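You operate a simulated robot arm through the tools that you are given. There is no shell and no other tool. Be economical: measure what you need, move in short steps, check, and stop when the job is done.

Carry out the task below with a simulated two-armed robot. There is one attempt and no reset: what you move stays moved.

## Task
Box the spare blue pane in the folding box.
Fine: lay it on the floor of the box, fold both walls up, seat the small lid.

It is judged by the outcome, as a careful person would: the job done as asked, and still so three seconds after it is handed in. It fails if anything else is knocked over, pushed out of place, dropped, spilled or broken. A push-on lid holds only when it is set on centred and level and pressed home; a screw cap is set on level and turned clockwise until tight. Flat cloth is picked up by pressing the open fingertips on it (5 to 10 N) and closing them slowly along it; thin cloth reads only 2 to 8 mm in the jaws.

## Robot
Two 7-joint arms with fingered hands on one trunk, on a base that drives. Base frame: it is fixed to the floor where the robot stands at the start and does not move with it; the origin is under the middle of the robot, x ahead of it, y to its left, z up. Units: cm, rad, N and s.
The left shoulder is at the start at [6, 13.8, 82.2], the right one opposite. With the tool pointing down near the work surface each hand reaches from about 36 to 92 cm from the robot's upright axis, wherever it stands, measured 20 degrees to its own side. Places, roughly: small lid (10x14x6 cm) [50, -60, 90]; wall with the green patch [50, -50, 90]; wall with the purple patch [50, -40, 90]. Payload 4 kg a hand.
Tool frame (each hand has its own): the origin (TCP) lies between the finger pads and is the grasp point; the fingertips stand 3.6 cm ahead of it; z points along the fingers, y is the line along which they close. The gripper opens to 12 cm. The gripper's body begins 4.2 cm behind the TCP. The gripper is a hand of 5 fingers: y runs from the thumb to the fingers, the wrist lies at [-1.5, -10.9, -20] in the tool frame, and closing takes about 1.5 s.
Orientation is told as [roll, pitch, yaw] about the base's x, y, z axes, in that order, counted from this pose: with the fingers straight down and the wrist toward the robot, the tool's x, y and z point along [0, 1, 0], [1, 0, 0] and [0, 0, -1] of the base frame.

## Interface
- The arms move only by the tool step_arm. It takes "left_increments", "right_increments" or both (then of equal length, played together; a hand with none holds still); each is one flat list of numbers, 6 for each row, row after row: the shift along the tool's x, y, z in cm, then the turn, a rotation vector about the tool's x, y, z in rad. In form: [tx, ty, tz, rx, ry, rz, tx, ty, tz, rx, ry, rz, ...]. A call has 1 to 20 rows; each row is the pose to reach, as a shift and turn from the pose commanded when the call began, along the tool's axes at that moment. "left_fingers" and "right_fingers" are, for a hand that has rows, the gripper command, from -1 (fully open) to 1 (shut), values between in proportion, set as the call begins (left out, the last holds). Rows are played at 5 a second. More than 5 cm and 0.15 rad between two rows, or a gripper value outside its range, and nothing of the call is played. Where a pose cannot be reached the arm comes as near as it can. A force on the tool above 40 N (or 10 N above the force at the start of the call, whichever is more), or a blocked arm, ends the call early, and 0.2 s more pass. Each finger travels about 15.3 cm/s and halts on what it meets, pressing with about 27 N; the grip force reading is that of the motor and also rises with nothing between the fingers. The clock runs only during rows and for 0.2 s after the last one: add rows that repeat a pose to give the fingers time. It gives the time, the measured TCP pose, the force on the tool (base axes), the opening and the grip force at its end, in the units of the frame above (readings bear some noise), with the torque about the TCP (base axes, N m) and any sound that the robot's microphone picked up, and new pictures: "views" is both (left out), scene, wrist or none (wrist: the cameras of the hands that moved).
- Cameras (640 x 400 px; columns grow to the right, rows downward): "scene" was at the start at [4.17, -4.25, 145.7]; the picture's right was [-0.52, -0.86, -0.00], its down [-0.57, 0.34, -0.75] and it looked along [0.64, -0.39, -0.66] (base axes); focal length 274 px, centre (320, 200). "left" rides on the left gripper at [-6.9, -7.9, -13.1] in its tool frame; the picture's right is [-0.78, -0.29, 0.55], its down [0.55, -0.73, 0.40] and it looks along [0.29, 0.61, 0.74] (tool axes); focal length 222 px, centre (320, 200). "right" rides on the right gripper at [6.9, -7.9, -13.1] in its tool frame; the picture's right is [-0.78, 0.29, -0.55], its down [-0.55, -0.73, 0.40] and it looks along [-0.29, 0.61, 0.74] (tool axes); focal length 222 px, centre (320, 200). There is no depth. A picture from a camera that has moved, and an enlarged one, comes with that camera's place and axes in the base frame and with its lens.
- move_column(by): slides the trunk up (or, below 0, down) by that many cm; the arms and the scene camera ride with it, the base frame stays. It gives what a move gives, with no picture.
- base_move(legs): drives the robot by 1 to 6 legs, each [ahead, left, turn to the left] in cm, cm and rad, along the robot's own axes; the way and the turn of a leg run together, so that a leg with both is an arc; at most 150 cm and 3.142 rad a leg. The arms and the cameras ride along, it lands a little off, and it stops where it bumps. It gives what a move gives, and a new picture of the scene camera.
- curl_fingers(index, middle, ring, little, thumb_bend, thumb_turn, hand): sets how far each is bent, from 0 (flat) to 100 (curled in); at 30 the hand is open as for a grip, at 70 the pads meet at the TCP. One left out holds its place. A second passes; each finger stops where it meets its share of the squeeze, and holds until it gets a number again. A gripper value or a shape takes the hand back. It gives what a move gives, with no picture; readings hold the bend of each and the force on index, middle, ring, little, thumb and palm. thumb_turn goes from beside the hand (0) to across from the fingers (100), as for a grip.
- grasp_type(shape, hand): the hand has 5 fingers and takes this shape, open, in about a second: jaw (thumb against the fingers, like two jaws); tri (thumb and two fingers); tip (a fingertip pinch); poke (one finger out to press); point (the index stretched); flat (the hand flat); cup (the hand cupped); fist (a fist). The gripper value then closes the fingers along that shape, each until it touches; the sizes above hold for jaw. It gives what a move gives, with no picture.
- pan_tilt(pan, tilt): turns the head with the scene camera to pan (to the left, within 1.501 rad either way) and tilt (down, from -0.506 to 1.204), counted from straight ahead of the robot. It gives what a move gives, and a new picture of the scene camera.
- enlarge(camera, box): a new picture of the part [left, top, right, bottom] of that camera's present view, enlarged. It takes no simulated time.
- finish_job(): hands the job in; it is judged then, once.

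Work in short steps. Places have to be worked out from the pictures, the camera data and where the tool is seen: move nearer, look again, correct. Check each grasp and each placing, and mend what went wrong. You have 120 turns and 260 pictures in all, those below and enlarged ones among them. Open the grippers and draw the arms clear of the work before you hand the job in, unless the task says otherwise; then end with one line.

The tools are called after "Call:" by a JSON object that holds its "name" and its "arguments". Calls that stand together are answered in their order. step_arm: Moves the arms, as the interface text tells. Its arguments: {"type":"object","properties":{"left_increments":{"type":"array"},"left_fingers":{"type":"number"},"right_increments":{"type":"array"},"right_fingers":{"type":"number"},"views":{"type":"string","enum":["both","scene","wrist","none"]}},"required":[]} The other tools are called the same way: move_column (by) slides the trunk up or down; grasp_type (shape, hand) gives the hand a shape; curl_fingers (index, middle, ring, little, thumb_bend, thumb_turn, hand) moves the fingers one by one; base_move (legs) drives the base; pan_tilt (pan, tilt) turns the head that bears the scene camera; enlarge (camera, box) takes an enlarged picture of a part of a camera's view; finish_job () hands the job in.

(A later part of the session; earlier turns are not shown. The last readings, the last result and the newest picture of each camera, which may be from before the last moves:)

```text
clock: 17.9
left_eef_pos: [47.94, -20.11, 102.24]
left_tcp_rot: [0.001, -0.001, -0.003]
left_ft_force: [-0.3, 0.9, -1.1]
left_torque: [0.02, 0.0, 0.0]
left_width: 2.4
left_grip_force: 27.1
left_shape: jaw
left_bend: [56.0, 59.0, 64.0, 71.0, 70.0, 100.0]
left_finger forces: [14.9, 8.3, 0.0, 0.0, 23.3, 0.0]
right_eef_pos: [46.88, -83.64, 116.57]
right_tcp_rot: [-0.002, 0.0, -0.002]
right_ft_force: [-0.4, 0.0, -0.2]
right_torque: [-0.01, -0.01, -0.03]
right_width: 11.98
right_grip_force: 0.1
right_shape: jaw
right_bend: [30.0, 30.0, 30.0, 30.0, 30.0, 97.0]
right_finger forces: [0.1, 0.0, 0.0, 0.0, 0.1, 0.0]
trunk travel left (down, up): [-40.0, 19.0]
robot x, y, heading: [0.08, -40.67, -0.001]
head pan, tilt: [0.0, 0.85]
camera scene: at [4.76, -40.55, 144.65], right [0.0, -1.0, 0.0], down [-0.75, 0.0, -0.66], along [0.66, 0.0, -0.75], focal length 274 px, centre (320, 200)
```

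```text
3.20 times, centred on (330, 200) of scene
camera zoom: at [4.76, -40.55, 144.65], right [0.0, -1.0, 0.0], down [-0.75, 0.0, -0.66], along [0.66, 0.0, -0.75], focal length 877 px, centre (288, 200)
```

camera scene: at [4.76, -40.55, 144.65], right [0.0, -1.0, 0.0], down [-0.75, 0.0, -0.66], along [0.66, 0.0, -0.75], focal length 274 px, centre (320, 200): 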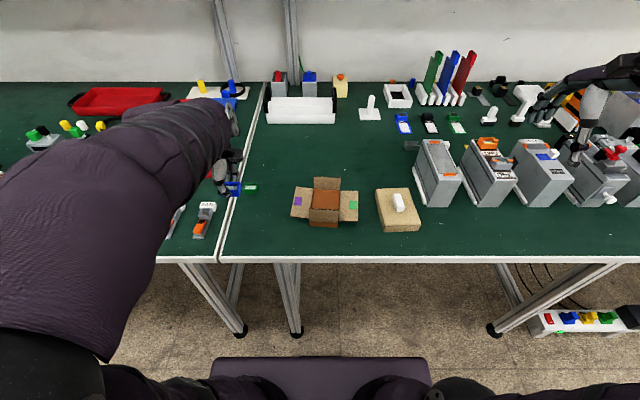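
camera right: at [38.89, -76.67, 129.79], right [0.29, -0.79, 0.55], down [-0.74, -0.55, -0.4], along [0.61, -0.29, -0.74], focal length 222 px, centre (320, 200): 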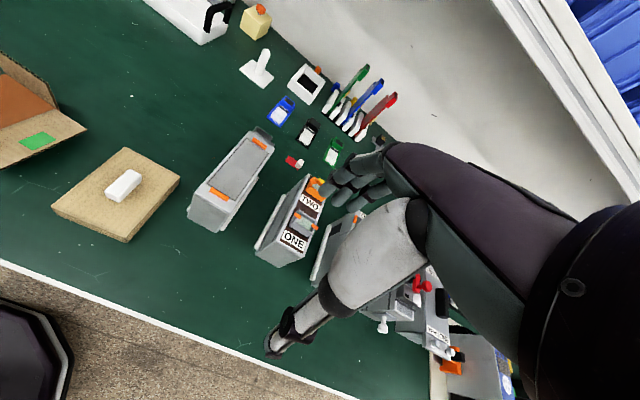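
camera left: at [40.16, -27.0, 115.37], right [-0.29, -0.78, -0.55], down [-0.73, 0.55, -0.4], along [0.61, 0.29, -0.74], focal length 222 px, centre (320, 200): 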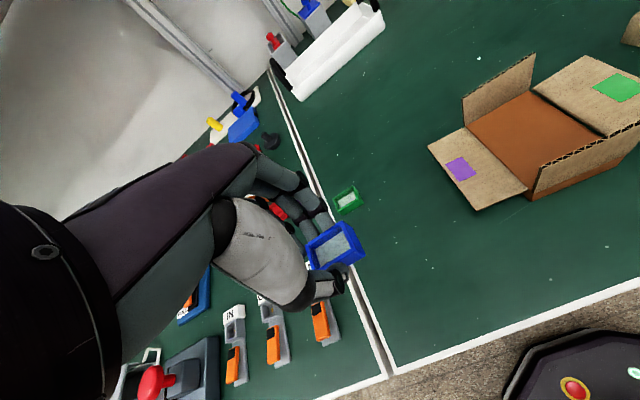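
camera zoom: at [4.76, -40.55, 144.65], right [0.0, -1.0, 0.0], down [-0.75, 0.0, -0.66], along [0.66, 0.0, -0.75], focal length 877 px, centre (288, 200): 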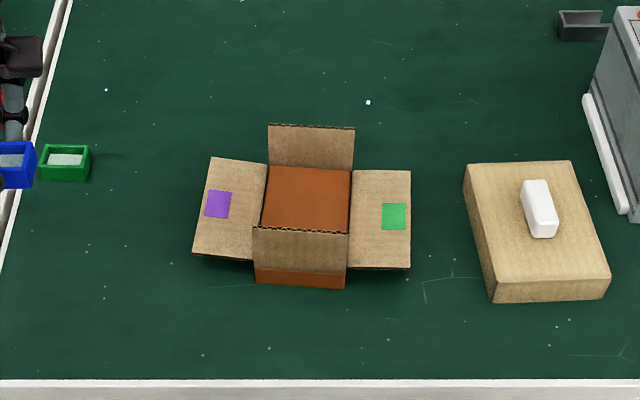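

Pane is held firmly. From this view the box centre is about [53.2,-42.0], yaw ≈ -0.08, floor z≈87.8, fixed walls to ≈92.6; the lid centre is [52.6,-61.3]. I carry the pane over the box.

Call:
{"name": "step_arm", "arguments": {"left_increments": [-4, 1, 0, 0, 0, 0.02, -8, 2, 0, 0, 0, 0.04, -12, 3, 0, 0, 0, 0.06, -16, 4, 0, 0, 0, 0.08, -20, 5, 0, 0, 0, 0.08, -21.9, 5.3, 0, 0, 0, 0.08, -21.9, 5.3, 0, 0, 0, 0.08], "views": "both"}}

Call:
{"name": "enlarge", "arguments": {"camera": "scene", "box": [260, 130, 380, 240]}}

```text
clock: 19.5
left_eef_pos: [53.34, -42.08, 102.17]
left_tcp_rot: [0.002, 0.001, -0.081]
left_ft_force: [-0.5, -0.9, -0.4]
left_torque: [-0.02, 0.01, -0.01]
left_width: 2.4
left_grip_force: 26.9
left_shape: jaw
left_bend: [56.0, 59.0, 64.0, 71.0, 70.0, 100.0]
left_finger forces: [14.9, 8.5, 0.0, 0.1, 23.3, 0.1]
right_eef_pos: [46.91, -83.66, 116.6]
right_tcp_rot: [0.001, 0.002, -0.002]
right_ft_force: [0.3, -0.2, 0.0]
right_torque: [0.02, 0.01, -0.02]
right_width: 12.01
right_grip_force: 0.0
right_shape: jaw
right_bend: [30.0, 30.0, 30.0, 30.0, 30.0, 97.0]
right_finger forces: [0.1, 0.1, 0.0, 0.1, 0.0, 0.1]
trunk travel left (down, up): [-40.0, 19.0]
robot x, y, heading: [-0.2, -40.77, -0.006]
head pan, tilt: [0.0, 0.85]
camera scene: at [4.76, -40.56, 144.65], right [0.0, -1.0, 0.0], down [-0.75, 0.0, -0.66], along [0.66, 0.0, -0.75], focal length 274 px, centre (320, 200)
camera left: at [45.05, -48.34, 115.19], right [-0.35, -0.76, -0.55], down [-0.69, 0.61, -0.4], along [0.63, 0.24, -0.74], focal length 222 px, centre (320, 200)
```

scene: 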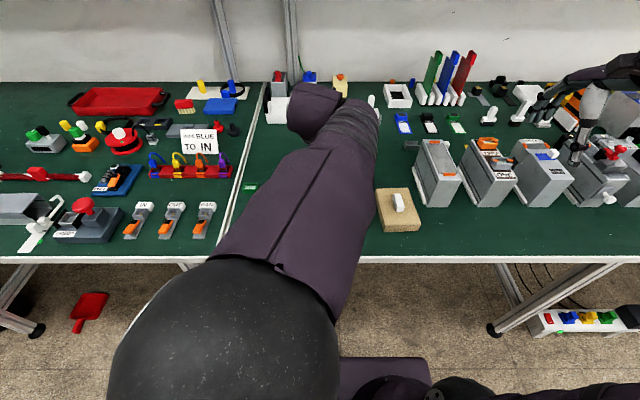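
left: 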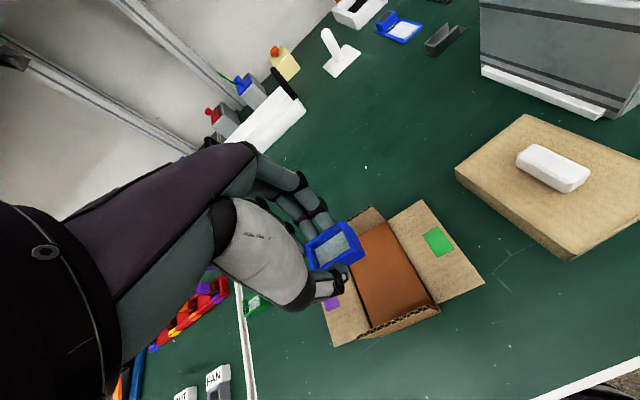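

```text
3.64 times, centred on (320, 185) of scene
camera zoom: at [4.76, -40.56, 144.65], right [0.0, -1.0, 0.0], down [-0.75, 0.0, -0.66], along [0.66, 0.0, -0.75], focal length 997 px, centre (320, 254)
```

zoom: 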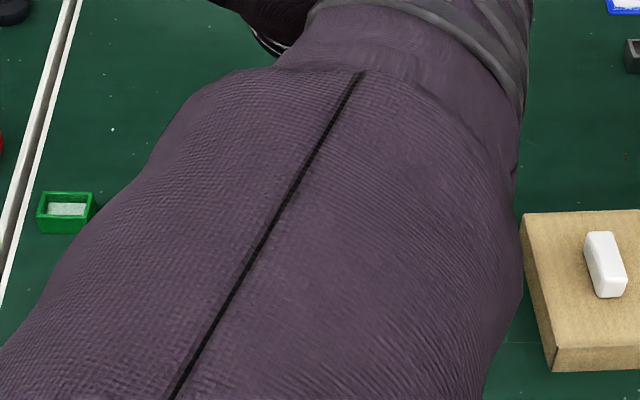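

Wrist view confirms the near wall at x≈47.5 and centre y≈-42. I lower the pane between the walls.

Call:
{"name": "step_arm", "arguments": {"left_increments": [0, 0, 3, 0, 0, 0, 0, 0, 6, 0, 0, 0, 0, 0, 8, 0, 0, 0, 0, 0, 9, 0, 0, 0], "views": "wrist"}}

Call:
{"name": "enlarge", "arguments": {"camera": "left", "box": [220, 160, 420, 360]}}

```text
clock: 20.5
left_eef_pos: [53.4, -42.28, 93.3]
left_tcp_rot: [0.001, -0.001, -0.083]
left_ft_force: [-0.3, 1.4, -0.3]
left_torque: [-0.02, -0.01, 0.01]
left_width: 2.44
left_grip_force: 26.7
left_shape: jaw
left_bend: [56.0, 59.0, 64.0, 71.0, 70.0, 100.0]
left_finger forces: [14.8, 8.4, 0.0, 0.0, 23.4, 0.0]
right_eef_pos: [46.85, -83.68, 116.65]
right_tcp_rot: [0.0, -0.001, 0.001]
right_ft_force: [0.5, 0.7, 0.7]
right_torque: [0.0, 0.02, -0.02]
right_width: 12.02
right_grip_force: 0.1
right_shape: jaw
right_bend: [30.0, 30.0, 30.0, 30.0, 30.0, 97.0]
right_finger forces: [0.1, 0.0, 0.0, 0.0, 0.0, 0.0]
trunk travel left (down, up): [-40.0, 19.0]
robot x, y, heading: [0.39, -40.6, -0.004]
head pan, tilt: [0.0, 0.85]
camera left: at [44.92, -48.51, 106.41], right [-0.35, -0.76, -0.55], down [-0.69, 0.61, -0.4], along [0.63, 0.24, -0.74], focal length 222 px, centre (320, 200)
```

left: 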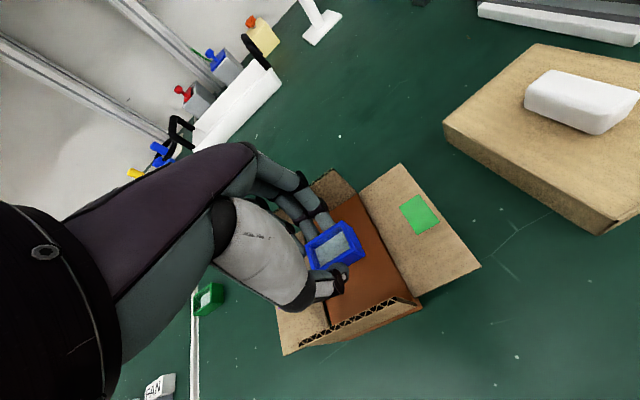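

```text
2.00 times, centred on (320, 260) of left
camera zoom: at [44.92, -48.51, 106.41], right [-0.35, -0.76, -0.55], down [-0.69, 0.61, -0.4], along [0.63, 0.24, -0.74], focal length 444 px, centre (320, 80)
```

zoom: 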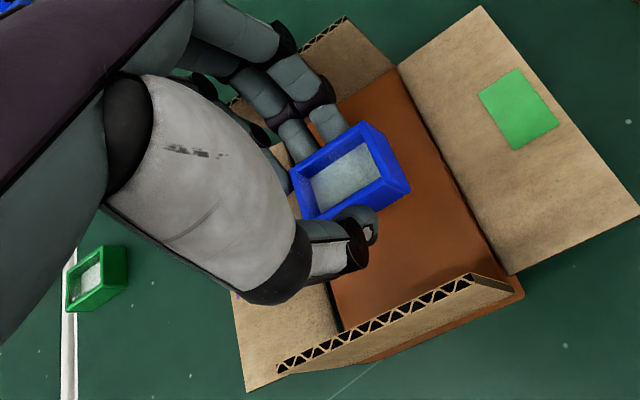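

Clear on all sides. I lower slowly while watching the force.

Call:
{"name": "step_arm", "arguments": {"left_increments": [0, 0, 0.5, 0, 0, 0, 0, 0, 1.0, 0, 0, 0, 0, 0, 1.3, 0, 0, 0, 0, 0, 1.6, 0, 0, 0], "views": "none"}}

```text
clock: 21.5
left_eef_pos: [53.18, -42.24, 91.6]
left_tcp_rot: [-0.002, 0.0, -0.082]
left_ft_force: [-1.9, -0.3, 1.7]
left_torque: [0.01, -0.14, 0.02]
left_width: 2.44
left_grip_force: 27.1
left_shape: jaw
left_bend: [56.0, 59.0, 64.0, 71.0, 70.0, 100.0]
left_finger forces: [14.9, 11.5, 0.0, 0.0, 23.4, 0.0]
right_eef_pos: [46.87, -83.62, 116.61]
right_tcp_rot: [0.0, -0.001, -0.002]
right_ft_force: [1.1, -1.2, -0.6]
right_torque: [0.0, 0.01, 0.0]
right_width: 11.99
right_grip_force: 0.1
right_shape: jaw
right_bend: [30.0, 30.0, 30.0, 30.0, 30.0, 97.0]
right_finger forces: [0.0, 0.1, 0.0, 0.1, 0.1, 0.0]
trunk travel left (down, up): [-40.0, 19.0]
robot x, y, heading: [0.17, -40.96, -0.0]
head pan, tilt: [0.0, 0.85]
```

First light contact at TCP 91.6. I go 0.2 cm further.

Call:
{"name": "step_arm", "arguments": {"left_increments": [0, 0, 0.1, 0, 0, 0, 0, 0, 0.2, 0, 0, 0], "views": "wrist"}}

Call:
{"name": "enlarge", "arguments": {"camera": "left", "box": [220, 160, 420, 360]}}

```text
clock: 22.1
left_eef_pos: [53.23, -42.25, 91.37]
left_tcp_rot: [-0.001, -0.002, -0.083]
left_ft_force: [-2.6, -0.1, 5.2]
left_torque: [0.04, -0.38, 0.04]
left_width: 2.44
left_grip_force: 27.6
left_shape: jaw
left_bend: [56.0, 59.0, 64.0, 71.0, 70.0, 100.0]
left_finger forces: [14.9, 14.1, 0.1, 0.0, 23.4, 0.0]
right_eef_pos: [46.86, -83.72, 116.6]
right_tcp_rot: [0.0, -0.001, -0.002]
right_ft_force: [-0.5, 0.2, -0.3]
right_torque: [0.0, 0.03, 0.0]
right_width: 12.0
right_grip_force: 0.1
right_shape: jaw
right_bend: [30.0, 30.0, 30.0, 30.0, 30.0, 97.0]
right_finger forces: [0.1, 0.0, 0.0, 0.0, 0.1, 0.0]
trunk travel left (down, up): [-40.0, 19.0]
robot x, y, heading: [-0.13, -40.55, -0.003]
head pan, tilt: [0.0, 0.85]
camera left: at [44.87, -48.42, 104.51], right [-0.35, -0.76, -0.55], down [-0.69, 0.61, -0.4], along [0.63, 0.24, -0.74], focal length 222 px, centre (320, 200)
```

left: 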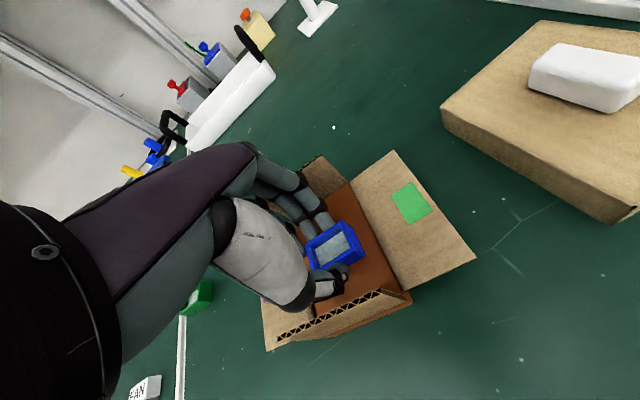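

```text
2.00 times, centred on (320, 260) of left
camera zoom: at [44.87, -48.42, 104.51], right [-0.35, -0.76, -0.55], down [-0.69, 0.61, -0.4], along [0.63, 0.24, -0.74], focal length 444 px, centre (320, 80)
```

zoom: 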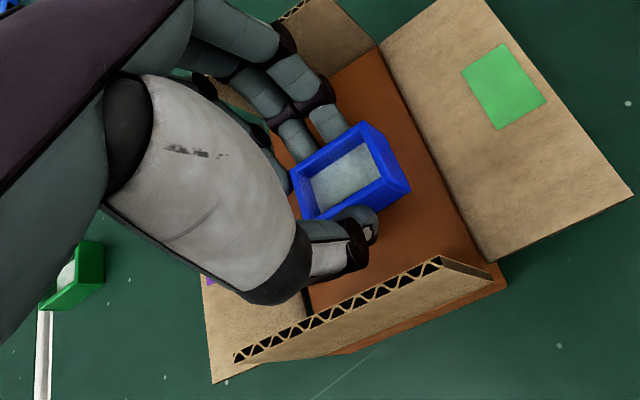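

The torque (lever ~7 cm ahead) says the finger knuckles are touching the far wall, not just the pane on the floor. I lift 6 cm and turn the hand 90° so the fingers straddle along the open (flap) direction.

Call:
{"name": "step_arm", "arguments": {"left_increments": [0, 0, -2, 0, 0, 0, 0, 0, -4, 0, 0, 0, 0, 0, -7, 0, 0, 0, 0, 0, -7, 0, 0, 0.14, 0, 0, -7, 0, 0, 0.28, 0, 0, -7, 0, 0, 0.42, 0, 0, -7, 0, 0, 0.56, 0, 0, -7, 0, 0, 0.7, 0, 0, -7, 0, 0, 0.84, 0, 0, -7, 0, 0, 0.98, 0, 0, -7, 0, 0, 1.12, 0, 0, -7, 0, 0, 1.26, 0, 0, -7, 0, 0, 1.4, 0, 0, -7, 0, 0, 1.54, 0, 0, -7, 0, 0, 1.57, 0, 0, -7, 0, 0, 1.57], "views": "both"}}

```text
clock: 25.5
left_eef_pos: [53.34, -42.24, 98.39]
left_tcp_rot: [-0.002, 0.0, -1.652]
left_ft_force: [-0.2, 0.7, 1.1]
left_torque: [-0.03, 0.01, 0.01]
left_width: 2.43
left_grip_force: 26.8
left_shape: jaw
left_bend: [56.0, 59.0, 64.0, 71.0, 70.0, 100.0]
left_finger forces: [15.1, 8.3, 0.0, 0.1, 23.4, 0.1]
right_eef_pos: [46.83, -83.55, 116.55]
right_tcp_rot: [0.001, 0.0, -0.002]
right_ft_force: [-0.2, 0.1, -0.1]
right_torque: [-0.02, 0.01, 0.0]
right_width: 12.01
right_grip_force: 0.0
right_shape: jaw
right_bend: [30.0, 30.0, 30.0, 30.0, 30.0, 97.0]
right_finger forces: [0.0, 0.1, 0.0, 0.0, 0.0, 0.0]
trunk travel left (down, up): [-40.0, 19.0]
robot x, y, heading: [0.06, -40.84, -0.002]
head pan, tilt: [0.0, 0.85]
camera scene: at [4.76, -40.56, 144.65], right [0.0, -1.0, 0.0], down [-0.75, 0.0, -0.66], along [0.66, 0.0, -0.75], focal length 274 px, centre (320, 200)
camera left: at [47.12, -33.78, 111.55], right [-0.76, 0.35, -0.55], down [0.61, 0.69, -0.4], along [0.24, -0.63, -0.74], focal length 222 px, centre (320, 200)
```

scene: 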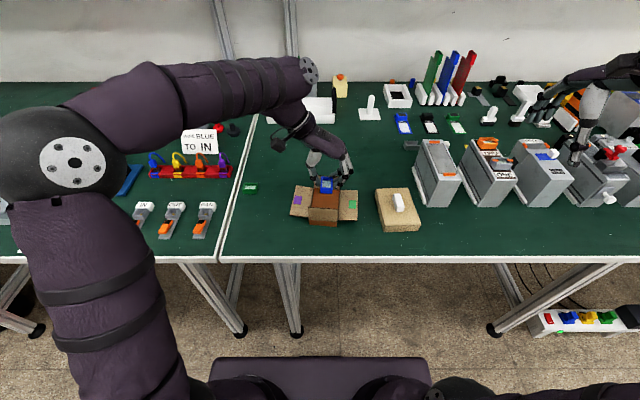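
left: 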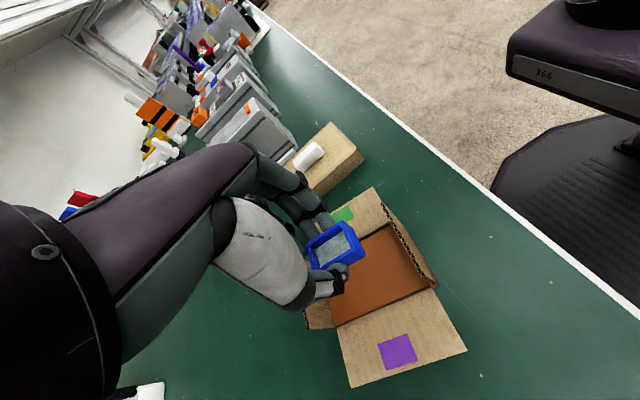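

The hand is turned, and the scene camera now sees the pane too. I shift 1 cm toward the near wall (to keep the other fingers off the far wall) and lower.

Call:
{"name": "step_arm", "arguments": {"left_increments": [1, 0, 2, 0, 0, 0, 1, 0, 4, 0, 0, 0, 1, 0, 5.4, 0, 0, 0], "views": "wrist"}}

Call:
{"name": "enlarge", "arguments": {"camera": "scene", "box": [270, 130, 390, 240]}}

```text
clock: 26.3
left_eef_pos: [54.4, -42.31, 92.97]
left_tcp_rot: [-0.001, 0.0, -1.652]
left_ft_force: [0.4, 0.0, -0.2]
left_torque: [-0.05, 0.03, 0.0]
left_width: 2.45
left_grip_force: 26.4
left_shape: jaw
left_bend: [56.0, 59.0, 64.0, 71.0, 70.0, 100.0]
left_finger forces: [15.0, 8.3, 0.0, 0.0, 23.4, 0.0]
right_eef_pos: [46.82, -83.6, 116.65]
right_tcp_rot: [0.001, 0.0, -0.001]
right_ft_force: [0.3, -0.3, -0.1]
right_torque: [0.01, 0.03, 0.0]
right_width: 11.98
right_grip_force: 0.1
right_shape: jaw
right_bend: [30.0, 30.0, 30.0, 30.0, 30.0, 97.0]
right_finger forces: [0.0, 0.1, 0.1, 0.0, 0.1, 0.0]
trunk travel left (down, up): [-40.0, 19.0]
robot x, y, heading: [0.21, -40.63, -0.002]
head pan, tilt: [0.0, 0.85]
camera left: at [48.19, -33.82, 106.0], right [-0.76, 0.35, -0.55], down [0.61, 0.69, -0.4], along [0.24, -0.63, -0.74], focal length 222 px, centre (320, 200)
```

left: 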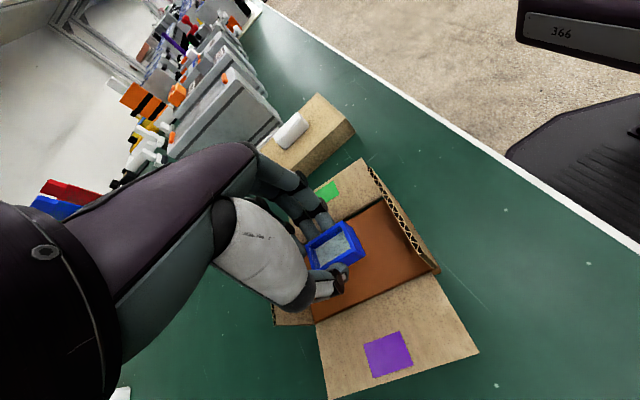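

```text
3.64 times, centred on (330, 185) of scene
camera zoom: at [4.77, -40.56, 144.65], right [0.0, -1.0, 0.0], down [-0.75, 0.0, -0.66], along [0.66, 0.0, -0.75], focal length 997 px, centre (284, 254)
```

zoom: 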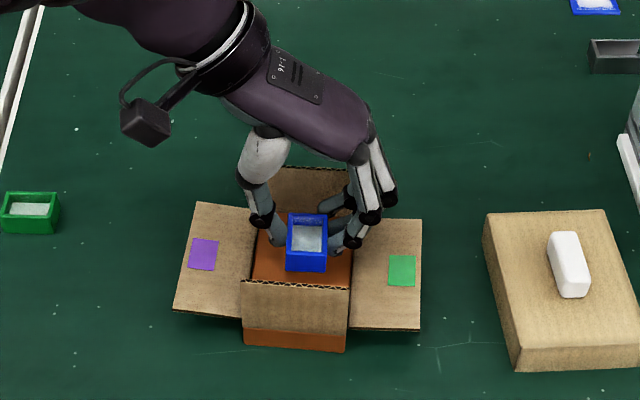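

I shifted the wrong way (tool x is base +x now); I correct by -2 cm and lower further.

Call:
{"name": "step_arm", "arguments": {"left_increments": [-2, 0, 0, 0, 0, 0, -2, 0, 0.6, 0, 0, 0, -2, 0, 1.0, 0, 0, 0], "views": "none"}}

Call:
{"name": "step_arm", "arguments": {"left_increments": [0, 0, 0.2, 0, 0, 0, 0, 0, 0.4, 0, 0, 0], "views": "none"}}

```text
clock: 27.1
left_eef_pos: [52.24, -42.05, 92.09]
left_tcp_rot: [0.0, 0.001, -1.651]
left_ft_force: [0.0, 0.3, 0.3]
left_torque: [-0.01, -0.01, -0.01]
left_width: 2.43
left_grip_force: 27.2
left_shape: jaw
left_bend: [56.0, 59.0, 64.0, 71.0, 70.0, 100.0]
left_finger forces: [15.1, 8.4, 0.1, 0.0, 23.4, 0.1]
right_eef_pos: [46.84, -83.7, 116.63]
right_tcp_rot: [-0.001, -0.002, -0.001]
right_ft_force: [0.4, -0.5, -0.3]
right_torque: [0.03, -0.02, -0.01]
right_width: 11.97
right_grip_force: 0.1
right_shape: jaw
right_bend: [30.0, 30.0, 30.0, 30.0, 30.0, 97.0]
right_finger forces: [0.0, 0.0, 0.0, 0.1, 0.1, 0.0]
trunk travel left (down, up): [-40.0, 19.0]
robot x, y, heading: [-0.42, -40.53, -0.006]
head pan, tilt: [0.0, 0.85]
```

```text
clock: 27.7
left_eef_pos: [52.2, -42.03, 91.66]
left_tcp_rot: [0.001, 0.0, -1.653]
left_ft_force: [0.4, -1.1, 0.4]
left_torque: [-0.04, -0.01, 0.04]
left_width: 2.45
left_grip_force: 26.9
left_shape: jaw
left_bend: [56.0, 59.0, 64.0, 71.0, 70.0, 100.0]
left_finger forces: [15.0, 8.5, 0.1, 0.1, 23.4, 0.0]
right_eef_pos: [46.85, -83.48, 116.59]
right_tcp_rot: [-0.001, 0.0, -0.001]
right_ft_force: [0.1, 0.0, -0.2]
right_torque: [-0.02, 0.02, 0.01]
right_width: 11.99
right_grip_force: 0.2
right_shape: jaw
right_bend: [30.0, 30.0, 30.0, 30.0, 30.0, 97.0]
right_finger forces: [0.0, 0.0, 0.0, 0.1, 0.1, 0.0]
trunk travel left (down, up): [-40.0, 19.0]
robot x, y, heading: [-0.18, -40.28, -0.003]
head pan, tilt: [0.0, 0.85]
```

No contact yet at 91.66; continue down in small steps.

Call:
{"name": "step_arm", "arguments": {"left_increments": [0, 0, 0.2, 0, 0, 0, 0, 0, 0.3, 0, 0, 0], "views": "none"}}

Call:
{"name": "step_arm", "arguments": {"left_increments": [0, 0, 0.15, 0, 0, 0, 0, 0, 0.3, 0, 0, 0], "views": "wrist"}}

Call:
{"name": "enlarge", "arguments": {"camera": "scene", "box": [270, 150, 370, 240]}}

```text
clock: 28.3
left_eef_pos: [52.27, -42.17, 91.26]
left_tcp_rot: [0.002, 0.0, -1.651]
left_ft_force: [-0.2, 1.1, 4.1]
left_torque: [-0.02, -0.01, 0.04]
left_width: 2.46
left_grip_force: 26.9
left_shape: jaw
left_bend: [56.0, 59.0, 64.0, 71.0, 70.0, 100.0]
left_finger forces: [14.9, 8.3, 0.0, 0.0, 24.4, 0.1]
right_eef_pos: [46.85, -83.57, 116.64]
right_tcp_rot: [0.0, -0.001, -0.002]
right_ft_force: [0.0, -0.2, -0.4]
right_torque: [-0.02, 0.03, -0.05]
right_width: 12.0
right_grip_force: 0.0
right_shape: jaw
right_bend: [30.0, 30.0, 30.0, 30.0, 30.0, 97.0]
right_finger forces: [0.0, 0.0, 0.0, 0.0, 0.0, 0.0]
trunk travel left (down, up): [-40.0, 19.0]
robot x, y, heading: [-0.23, -40.56, -0.0]
head pan, tilt: [0.0, 0.85]
```

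```text
clock: 28.9
left_eef_pos: [52.28, -42.24, 91.19]
left_tcp_rot: [0.003, 0.001, -1.65]
left_ft_force: [-0.8, 1.5, 15.1]
left_torque: [0.0, 0.03, -0.02]
left_width: 2.53
left_grip_force: 27.1
left_shape: jaw
left_bend: [56.0, 59.0, 64.0, 71.0, 70.0, 100.0]
left_finger forces: [15.9, 9.3, 0.1, 0.0, 27.4, 0.1]
right_eef_pos: [46.86, -83.48, 116.72]
right_tcp_rot: [0.001, 0.0, -0.002]
right_ft_force: [-0.1, 0.4, 0.2]
right_torque: [0.0, 0.0, 0.02]
right_width: 12.0
right_grip_force: 0.0
right_shape: jaw
right_bend: [30.0, 30.0, 30.0, 30.0, 30.0, 97.0]
right_finger forces: [0.0, 0.0, 0.0, 0.0, 0.1, 0.0]
trunk travel left (down, up): [-40.0, 19.0]
robot x, y, heading: [-0.01, -40.24, -0.001]
head pan, tilt: [0.0, 0.85]
camera left: at [46.09, -33.7, 104.24], right [-0.76, 0.35, -0.55], down [0.61, 0.69, -0.4], along [0.24, -0.63, -0.74], focal length 222 px, centre (320, 200)
```

left: 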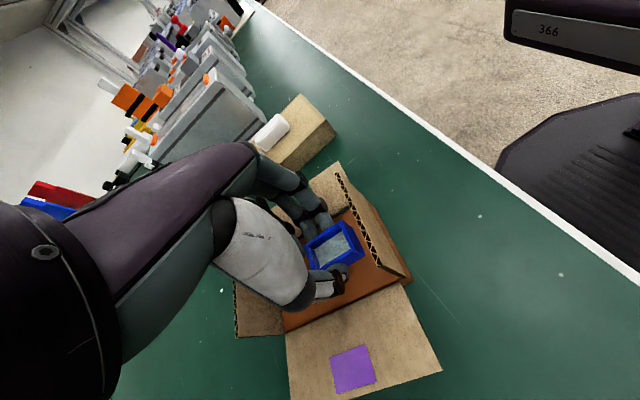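

```text
4.44 times, centred on (320, 195) of scene
camera zoom: at [4.65, -40.53, 144.68], right [0.0, -1.0, 0.0], down [-0.75, 0.0, -0.66], along [0.66, 0.0, -0.75], focal length 1218 px, centre (320, 222)
```

zoom: 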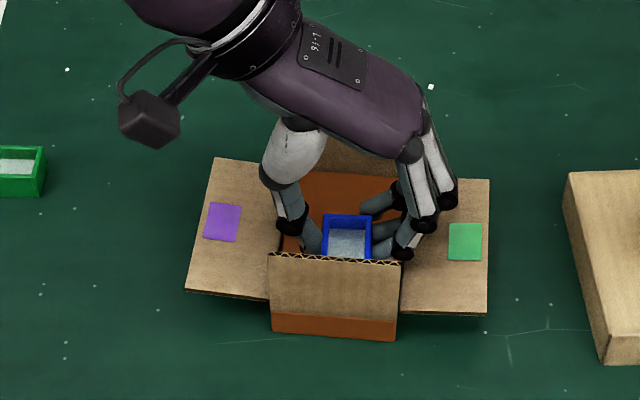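

Straight-down 15 N through the pane: it is on the floor (z≈87.3). I relieve slightly and open just enough to release.

Call:
{"name": "step_arm", "arguments": {"left_increments": [0, 0, -0.3, 0, 0, 0, 0, 0, -0.3, 0, 0, 0], "views": "none"}}

Call:
{"name": "step_arm", "arguments": {"left_increments": [0, 0, 0, 0, 0, 0, 0, 0, 0, 0, 0, 0, 0, 0, 0, 0, 0, 0], "left_fingers": 0.3, "views": "scene"}}

Call:
{"name": "enlarge", "arguments": {"camera": "scene", "box": [270, 150, 370, 240]}}

```text
clock: 29.5
left_eef_pos: [52.33, -42.23, 91.2]
left_tcp_rot: [0.0, 0.0, -1.651]
left_ft_force: [-0.5, 1.9, 3.9]
left_torque: [-0.02, 0.0, -0.03]
left_width: 2.51
left_grip_force: 27.3
left_shape: jaw
left_bend: [56.0, 59.0, 64.0, 71.0, 70.0, 100.0]
left_finger forces: [15.8, 8.9, 0.1, 0.1, 25.7, 0.0]
right_eef_pos: [46.88, -83.72, 116.59]
right_tcp_rot: [0.002, 0.0, -0.003]
right_ft_force: [0.3, -0.7, -0.2]
right_torque: [0.0, 0.01, 0.0]
right_width: 11.98
right_grip_force: 0.0
right_shape: jaw
right_bend: [30.0, 30.0, 30.0, 30.0, 30.0, 97.0]
right_finger forces: [0.1, 0.0, 0.1, 0.0, 0.0, 0.0]
trunk travel left (down, up): [-40.0, 19.0]
robot x, y, heading: [0.03, -40.68, 0.0]
head pan, tilt: [0.0, 0.85]
```

```text
clock: 30.3
left_eef_pos: [52.31, -42.18, 91.27]
left_tcp_rot: [0.0, 0.001, -1.651]
left_ft_force: [0.2, -0.1, -0.1]
left_torque: [0.01, 0.03, -0.01]
left_width: 4.18
left_grip_force: 0.0
left_shape: jaw
left_bend: [49.0, 52.0, 51.0, 71.0, 67.0, 100.0]
left_finger forces: [0.0, 0.0, 0.1, 0.0, 0.0, 0.0]
right_eef_pos: [46.93, -83.6, 116.59]
right_tcp_rot: [0.0, 0.001, -0.003]
right_ft_force: [-0.6, 0.8, 0.3]
right_torque: [0.0, 0.01, 0.0]
right_width: 12.01
right_grip_force: 0.2
right_shape: jaw
right_bend: [30.0, 30.0, 30.0, 30.0, 30.0, 97.0]
right_finger forces: [0.0, 0.1, 0.1, 0.0, 0.0, 0.1]
trunk travel left (down, up): [-40.0, 19.0]
robot x, y, heading: [-0.08, -40.84, 0.0]
head pan, tilt: [0.0, 0.85]
camera scene: at [4.77, -40.56, 144.65], right [0.0, -1.0, 0.0], down [-0.75, 0.0, -0.66], along [0.66, 0.0, -0.75], focal length 274 px, centre (320, 200)
```

scene: 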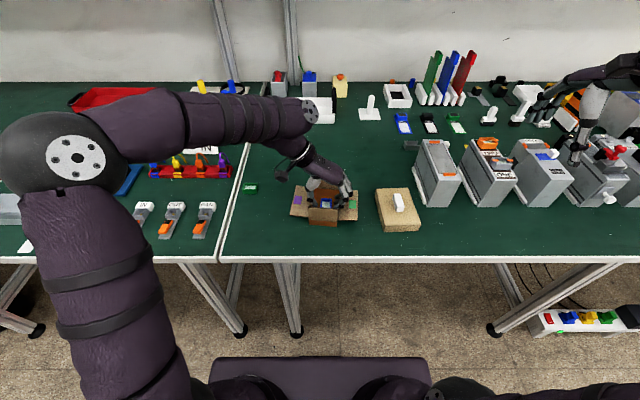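

```text
4.44 times, centred on (320, 195) of scene
camera zoom: at [4.77, -40.56, 144.65], right [0.0, -1.0, 0.0], down [-0.75, 0.0, -0.66], along [0.66, 0.0, -0.75], focal length 1218 px, centre (320, 222)
```

zoom: 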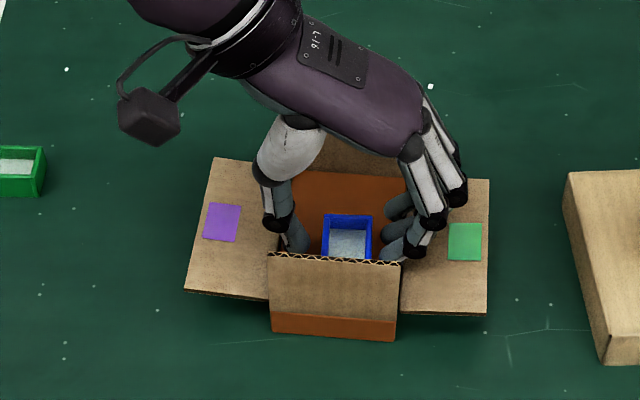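

Pane released and lying flat inside. I raise the left hand clear and move it to the purple side, then look at how a pointing finger sits for lifting the wall.

Call:
{"name": "step_arm", "arguments": {"left_increments": [0, 0, -2, 0, 0, 0, 0, 0, -6, 0, 0, 0, 0, 0, -10, 0, 0, 0, 0, -4, -13, 0, 0, 0, 0, -8, -14, 0, 0, 0, 0, -12, -14, 0, 0, 0, 0, -14, -14, 0, 0, 0], "views": "none"}}

Call:
{"name": "grasp_type", "arguments": {"hand": "left", "shape": "point"}}

Call:
{"name": "pan_tilt", "arguments": {"pan": 0, "tilt": 0.9}}

Call:
{"name": "enlarge", "arguments": {"camera": "scene", "box": [220, 80, 420, 240]}}

Call:
{"name": "enlarge", "arguments": {"camera": "left", "box": [0, 0, 640, 400]}}

```text
clock: 31.9
left_eef_pos: [53.23, -27.95, 105.26]
left_tcp_rot: [0.0, 0.0, -1.651]
left_ft_force: [0.8, -0.2, 0.7]
left_torque: [0.0, -0.01, 0.02]
left_width: 4.17
left_grip_force: 0.1
left_shape: jaw
left_bend: [49.0, 52.0, 51.0, 71.0, 67.0, 100.0]
left_finger forces: [0.0, 0.0, 0.0, 0.0, 0.1, 0.1]
right_eef_pos: [46.91, -83.68, 116.63]
right_tcp_rot: [0.002, 0.0, -0.002]
right_ft_force: [0.0, -0.4, -0.7]
right_torque: [0.01, 0.01, -0.01]
right_width: 12.01
right_grip_force: 0.1
right_shape: jaw
right_bend: [30.0, 30.0, 30.0, 30.0, 30.0, 97.0]
right_finger forces: [0.0, 0.0, 0.1, 0.1, 0.0, 0.0]
trunk travel left (down, up): [-40.0, 19.0]
robot x, y, heading: [0.3, -41.08, -0.001]
head pan, tilt: [0.0, 0.85]
```

```text
clock: 32.8
left_eef_pos: [53.25, -27.99, 105.16]
left_tcp_rot: [-0.001, 0.0, -1.651]
left_ft_force: [-0.3, -0.4, 0.2]
left_torque: [0.03, -0.03, 0.04]
left_width: 11.4
left_grip_force: 0.0
left_shape: point
left_bend: [31.0, 100.0, 100.0, 100.0, 99.0, 88.0]
left_finger forces: [0.0, 0.1, 0.1, 0.0, 0.0, 0.0]
right_eef_pos: [46.96, -83.59, 116.61]
right_tcp_rot: [0.0, -0.001, -0.002]
right_ft_force: [0.1, 0.7, -0.3]
right_torque: [-0.02, 0.02, 0.0]
right_width: 11.97
right_grip_force: 0.0
right_shape: jaw
right_bend: [30.0, 30.0, 30.0, 30.0, 30.0, 97.0]
right_finger forces: [0.1, 0.1, 0.0, 0.0, 0.0, 0.0]
trunk travel left (down, up): [-40.0, 19.0]
robot x, y, heading: [0.09, -40.53, -0.002]
head pan, tilt: [0.0, 0.85]
```

```text
clock: 33.4
left_eef_pos: [53.28, -28.1, 105.21]
left_tcp_rot: [-0.001, 0.0, -1.651]
left_ft_force: [-0.3, -0.2, 0.2]
left_torque: [0.0, 0.0, 0.03]
left_width: 11.43
left_grip_force: 0.1
left_shape: point
left_bend: [31.0, 100.0, 100.0, 100.0, 99.0, 88.0]
left_finger forces: [0.0, 0.0, 0.0, 0.0, 0.1, 0.1]
right_eef_pos: [46.94, -83.53, 116.59]
right_tcp_rot: [0.001, 0.001, -0.003]
right_ft_force: [0.1, -0.6, 0.0]
right_torque: [0.02, -0.02, -0.04]
right_width: 11.99
right_grip_force: 0.0
right_shape: jaw
right_bend: [30.0, 30.0, 30.0, 30.0, 30.0, 97.0]
right_finger forces: [0.0, 0.1, 0.0, 0.0, 0.1, 0.0]
trunk travel left (down, up): [-40.0, 19.0]
robot x, y, heading: [-0.24, -41.0, -0.0]
head pan, tilt: [0.0, 0.901]
camera scene: at [4.5, -40.56, 144.27], right [0.0, -1.0, 0.0], down [-0.78, 0.0, -0.62], along [0.62, 0.0, -0.78], focal length 274 px, centre (320, 200)
```

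scene: 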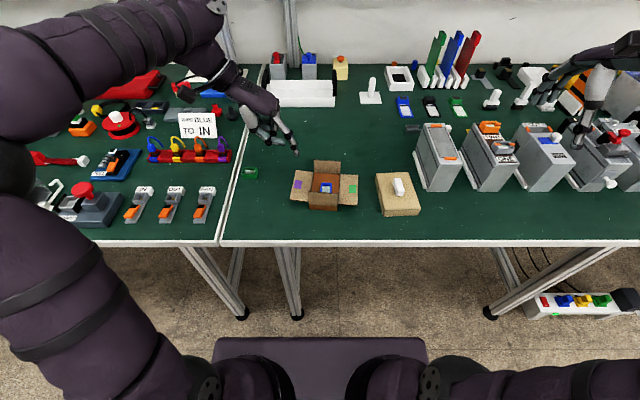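

```text
2.50 times, centred on (320, 160) of scene
camera zoom: at [4.5, -40.56, 144.27], right [0.0, -1.0, 0.0], down [-0.78, 0.0, -0.62], along [0.62, 0.0, -0.78], focal length 685 px, centre (320, 300)
```

zoom: 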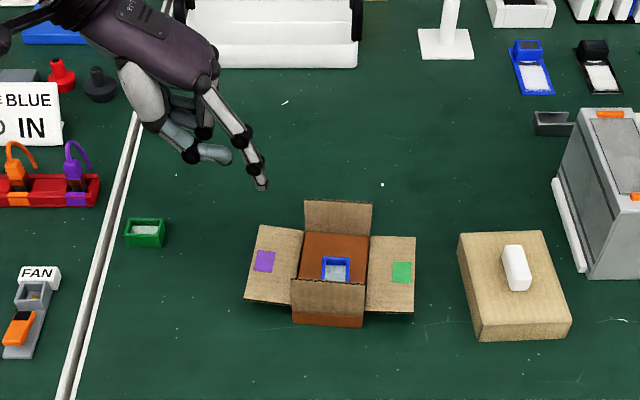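

```text
1.00 times, centred on (320, 200) of left (not enlarged: the box is as wide or as high as the picture)
camera zoom: at [47.09, -19.51, 118.32], right [-0.76, 0.35, -0.55], down [0.61, 0.69, -0.4], along [0.24, -0.63, -0.74], focal length 222 px, centre (320, 200)
```

zoom: 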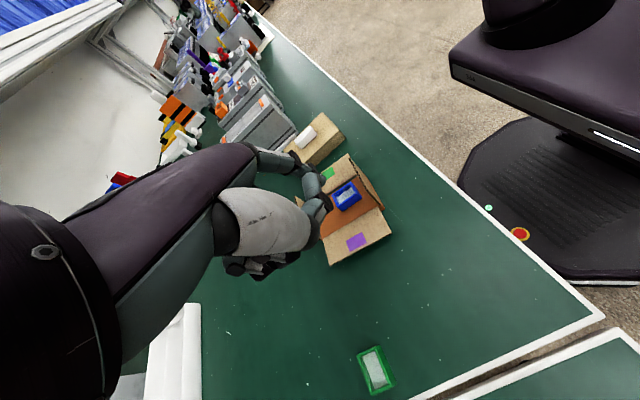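

The pane sits well inside. To lift the walls I'll hook the extended little finger under the flap with the hand rolled sideways; first I turn the left hand back to yaw 0 and move it outward.

Call:
{"name": "step_arm", "arguments": {"left_increments": [0, 0, 0, 0, 0, -0.15, 0, -1, 0, 0, 0, -0.3, 0, -2, 0, 0, 0, -0.45, -1, -3, 0, 0, 0, -0.6, -2, -4, 0, 0, 0, -0.75, -3, -5, 0, 0, 0, -0.9, -4, -6, 0, 0, 0, -1.05, -5, -7, 0, 0, 0, -1.2, -5, -8, 0, 0, 0, -1.35, -5, -8, 0, 0, 0, -1.5, -5, -8, 0, 0, 0, -1.65], "views": "none"}}

Call:
{"name": "curl_fingers", "arguments": {"hand": "left", "index": 100, "middle": 100, "ring": 100, "little": 15, "thumb_bend": 100, "thumb_turn": 60}}

Call:
{"name": "step_arm", "arguments": {"left_increments": [0, 0, 0, 0, -0.14, 0, 0, 0, 0, 0, -0.28, 0, 0, 0, 0, 0, -0.42, 0, 0, 0, 0, 0, -0.56, 0, 0, 0, 0, 0, -0.7, 0, 0, 0, 0, 0, -0.84, 0, 0, 0, 0, 0, -0.95, 0], "views": "both"}}

```text
clock: 35.8
left_eef_pos: [49.11, -19.92, 105.23]
left_tcp_rot: [0.0, -0.001, 0.0]
left_ft_force: [0.6, -1.1, 0.3]
left_torque: [0.0, -0.04, -0.02]
left_width: 11.42
left_grip_force: 0.1
left_shape: point
left_bend: [31.0, 100.0, 100.0, 100.0, 99.0, 88.0]
left_finger forces: [0.0, 0.0, 0.0, 0.0, 0.0, 0.0]
right_eef_pos: [46.87, -83.63, 116.53]
right_tcp_rot: [0.0, 0.001, -0.002]
right_ft_force: [0.3, 0.1, 0.2]
right_torque: [-0.04, 0.0, -0.04]
right_width: 11.97
right_grip_force: 0.0
right_shape: jaw
right_bend: [30.0, 30.0, 30.0, 30.0, 30.0, 97.0]
right_finger forces: [0.1, 0.0, 0.1, 0.0, 0.1, 0.0]
trunk travel left (down, up): [-40.0, 19.0]
robot x, y, heading: [-0.03, -40.36, -0.001]
head pan, tilt: [0.0, 0.901]
```

```text
clock: 36.8
left_eef_pos: [49.02, -19.84, 105.18]
left_tcp_rot: [0.001, 0.001, -0.003]
left_ft_force: [-0.9, 0.4, 0.3]
left_torque: [0.04, 0.03, 0.03]
left_width: 4.81
left_grip_force: 0.0
left_shape: fingers
left_bend: [100.0, 100.0, 100.0, 15.0, 100.0, 62.0]
left_finger forces: [0.0, 0.1, 0.0, 0.0, 0.1, 0.0]
right_eef_pos: [47.0, -83.55, 116.66]
right_tcp_rot: [0.0, 0.0, -0.002]
right_ft_force: [0.2, -0.2, -0.5]
right_torque: [-0.02, 0.0, 0.03]
right_width: 12.01
right_grip_force: 0.0
right_shape: jaw
right_bend: [30.0, 30.0, 30.0, 30.0, 30.0, 97.0]
right_finger forces: [0.0, 0.0, 0.0, 0.0, 0.1, 0.0]
trunk travel left (down, up): [-40.0, 19.0]
robot x, y, heading: [0.2, -40.58, -0.002]
head pan, tilt: [0.0, 0.901]
```

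```text
clock: 38.4
left_eef_pos: [49.2, -19.7, 105.12]
left_tcp_rot: [-0.951, 0.001, 0.0]
left_ft_force: [1.0, -0.7, 0.7]
left_torque: [0.01, 0.01, 0.0]
left_width: 4.8
left_grip_force: 0.1
left_shape: fingers
left_bend: [100.0, 100.0, 100.0, 15.0, 100.0, 62.0]
left_finger forces: [0.0, 0.1, 0.1, 0.1, 0.0, 0.0]
right_eef_pos: [46.91, -83.58, 116.7]
right_tcp_rot: [-0.001, -0.001, -0.002]
right_ft_force: [0.1, 1.4, 0.1]
right_torque: [0.01, -0.04, 0.01]
right_width: 11.98
right_grip_force: 0.0
right_shape: jaw
right_bend: [30.0, 30.0, 30.0, 30.0, 30.0, 97.0]
right_finger forces: [0.0, 0.1, 0.0, 0.0, 0.0, 0.1]
trunk travel left (down, up): [-40.0, 19.0]
robot x, y, heading: [-0.2, -40.81, 0.001]
head pan, tilt: [0.0, 0.901]
camera scene: at [4.51, -40.54, 144.26], right [0.0, -1.0, 0.0], down [-0.78, 0.0, -0.62], along [0.62, 0.0, -0.78], focal length 274 px, centre (320, 200)
camera left: at [41.33, -13.09, 118.51], right [-0.29, -0.9, 0.32], down [-0.73, 0.0, -0.68], along [0.61, -0.43, -0.66], focal length 222 px, centre (320, 200)
```

scene: 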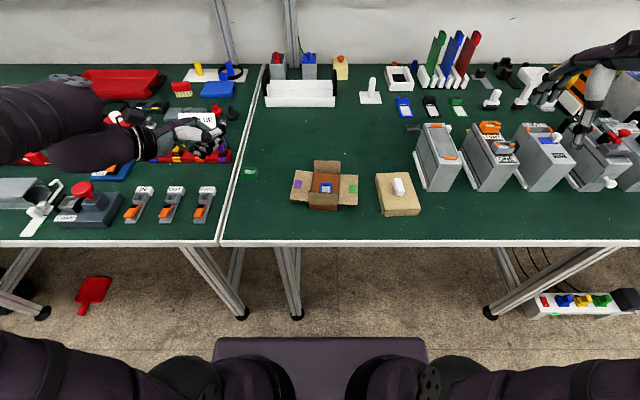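
left: 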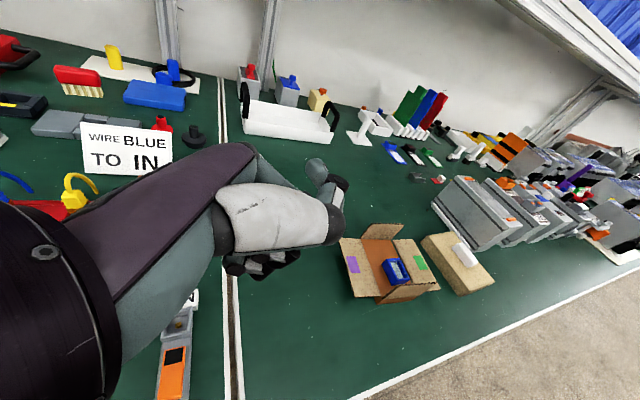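

I enlarge to see where the little finger lies.

Call:
{"name": "enlarge", "arguments": {"camera": "scene", "box": [130, 80, 270, 190]}}

Call:
{"name": "enlarge", "arguments": {"camera": "left", "box": [200, 140, 380, 300]}}

```text
3.64 times, centred on (200, 135) of scene
camera zoom: at [4.51, -40.54, 144.26], right [0.0, -1.0, 0.0], down [-0.78, 0.0, -0.62], along [0.62, 0.0, -0.78], focal length 997 px, centre (756, 436)
```

zoom: 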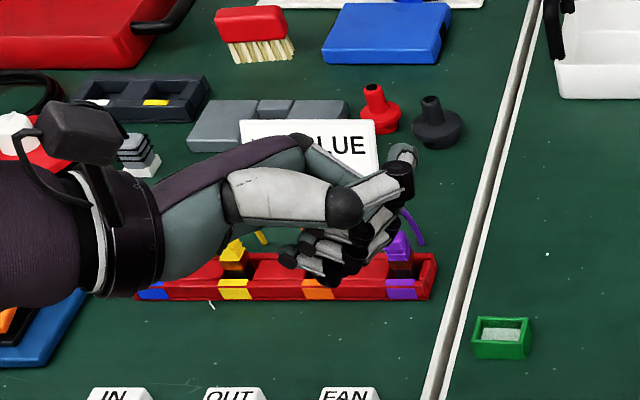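

```text
2.50 times, centred on (290, 220) of left
camera zoom: at [41.33, -13.09, 118.51], right [-0.29, -0.9, 0.32], down [-0.73, 0.0, -0.68], along [0.61, -0.43, -0.66], focal length 555 px, centre (395, 150)
```

zoom: 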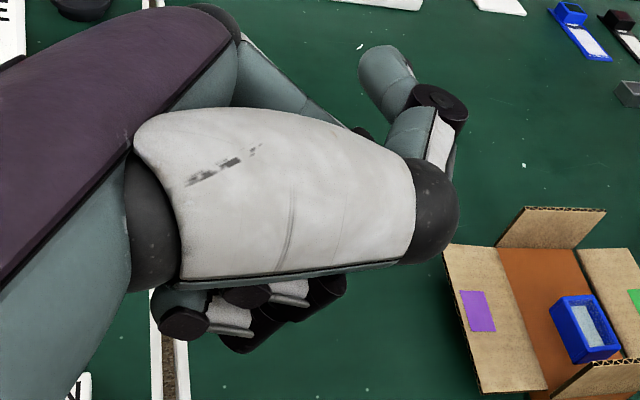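

The little finger is hidden from both views. I turn the right hand so its wrist camera looks across the box from the right, giving a useful side view.

Call:
{"name": "step_arm", "arguments": {"right_increments": [0, 0, 0, 0, 0, -0.14, 0, 0, 0, 0, 0, -0.28, 0, 0, 0, 0, 0, -0.42, 0, 0, 0, 0, 0, -0.56, 0, 0, 0, 0, 0, -0.7, 0, 0, 0, 0, 0, -0.84, 0, 0, 0, 0, 0, -0.98, 0, 0, 0, 0, 0, -1.12, 0, 0, 0, 0, 0, -1.26, 0, 0, 0, 0, 0, -1.3], "views": "wrist"}}

```text
clock: 40.6
left_eef_pos: [49.08, -19.74, 105.27]
left_tcp_rot: [-0.949, 0.0, -0.001]
left_ft_force: [1.1, -1.0, -0.5]
left_torque: [-0.01, 0.01, 0.0]
left_width: 4.81
left_grip_force: 0.1
left_shape: fingers
left_bend: [100.0, 100.0, 100.0, 15.0, 100.0, 62.0]
left_finger forces: [0.1, 0.1, 0.1, 0.1, 0.0, 0.1]
right_eef_pos: [46.76, -83.61, 116.57]
right_tcp_rot: [0.002, 0.001, 1.301]
right_ft_force: [0.1, -0.9, -0.3]
right_torque: [-0.02, 0.0, -0.02]
right_width: 11.99
right_grip_force: 0.0
right_shape: jaw
right_bend: [30.0, 30.0, 30.0, 30.0, 30.0, 97.0]
right_finger forces: [0.1, 0.0, 0.1, 0.0, 0.0, 0.1]
trunk travel left (down, up): [-40.0, 19.0]
robot x, y, heading: [0.15, -40.45, -0.001]
head pan, tilt: [0.0, 0.901]
camera right: at [37.99, -89.38, 129.73], right [0.83, 0.07, 0.55], down [0.33, -0.85, -0.4], along [0.44, 0.51, -0.74], focal length 222 px, centre (320, 200)
```

right: 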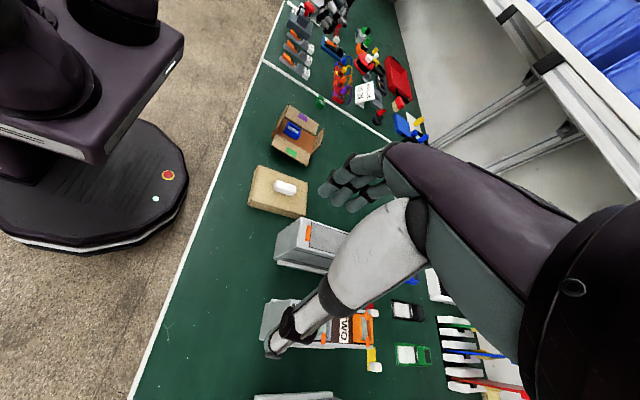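

Call:
{"name": "enlarge", "arguments": {"camera": "right", "box": [250, 0, 400, 110]}}

Call:
{"name": "enlarge", "arguments": {"camera": "right", "box": [230, 80, 350, 230]}}

```text
3.64 times, centred on (325, 55) of right
camera zoom: at [37.99, -89.38, 129.73], right [0.83, 0.07, 0.55], down [0.33, -0.85, -0.4], along [0.44, 0.51, -0.74], focal length 808 px, centre (302, 727)
```

zoom: 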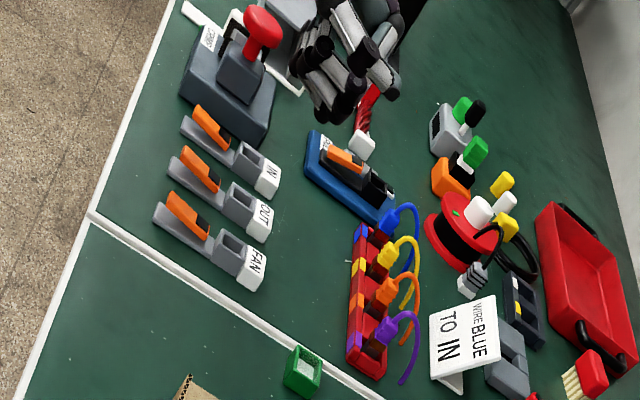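

```text
2.67 times, centred on (290, 155) of right
camera zoom: at [37.99, -89.38, 129.73], right [0.83, 0.07, 0.55], down [0.33, -0.85, -0.4], along [0.44, 0.51, -0.74], focal length 592 px, centre (400, 320)
```

zoom: 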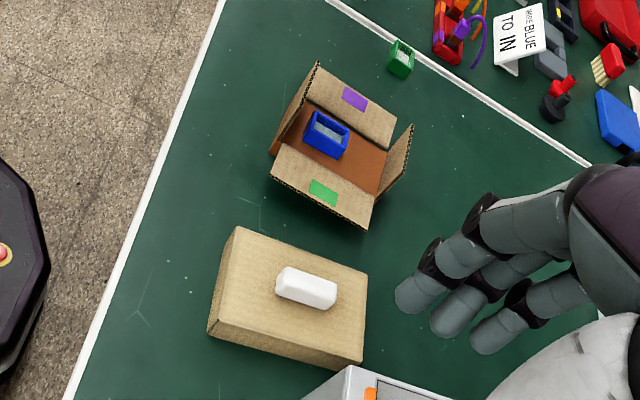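

Excellent side view. I bring the left hand a bit nearer to the box (still high) to see the extended finger.

Call:
{"name": "step_arm", "arguments": {"left_increments": [-0.5, 0, 3.3, 0, 0, 0, -1, 0, 6.6, 0, 0, 0, -1, 0, 6.6, 0, 0, 0], "views": "none"}}

Call:
{"name": "enlarge", "arguments": {"camera": "right", "box": [260, 0, 400, 140]}}

Call:
{"name": "enlarge", "arguments": {"camera": "scene", "box": [150, 90, 350, 220]}}

```text
clock: 41.4
left_eef_pos: [49.19, -26.16, 102.2]
left_tcp_rot: [-0.948, -0.001, -0.002]
left_ft_force: [0.2, -0.6, -0.2]
left_torque: [0.0, 0.01, -0.01]
left_width: 4.81
left_grip_force: 0.0
left_shape: fingers
left_bend: [100.0, 100.0, 100.0, 15.0, 100.0, 62.0]
left_finger forces: [0.0, 0.0, 0.1, 0.0, 0.0, 0.0]
right_eef_pos: [46.78, -83.58, 116.47]
right_tcp_rot: [-0.001, 0.0, 1.299]
right_ft_force: [1.0, 0.2, -0.5]
right_torque: [0.02, -0.01, -0.04]
right_width: 11.97
right_grip_force: 0.1
right_shape: jaw
right_bend: [30.0, 30.0, 30.0, 30.0, 30.0, 97.0]
right_finger forces: [0.1, 0.0, 0.0, 0.0, 0.1, 0.0]
trunk travel left (down, up): [-40.0, 19.0]
robot x, y, heading: [-0.05, -40.99, -0.007]
head pan, tilt: [0.0, 0.901]
```

```text
2.86 times, centred on (330, 70) of right
camera zoom: at [38.0, -89.34, 129.74], right [0.83, 0.07, 0.55], down [0.33, -0.86, -0.4], along [0.44, 0.51, -0.74], focal length 635 px, centre (291, 571)
```

zoom: 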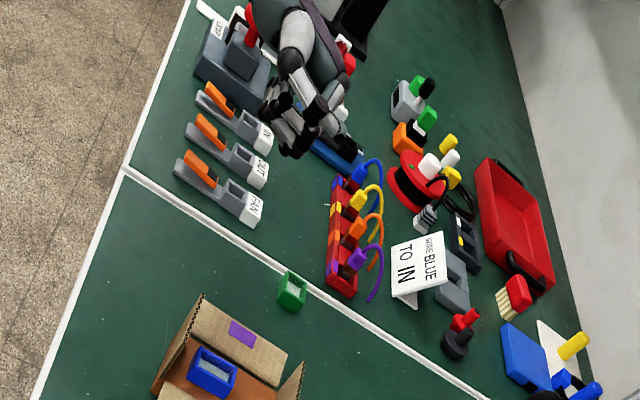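

```text
3.08 times, centred on (250, 155) of scene
camera zoom: at [4.49, -40.55, 144.26], right [0.0, -1.0, 0.0], down [-0.78, 0.0, -0.62], along [0.62, 0.0, -0.78], focal length 843 px, centre (535, 338)
```

zoom: 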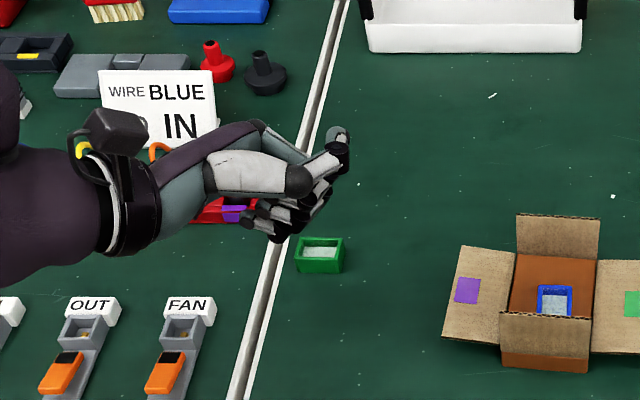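

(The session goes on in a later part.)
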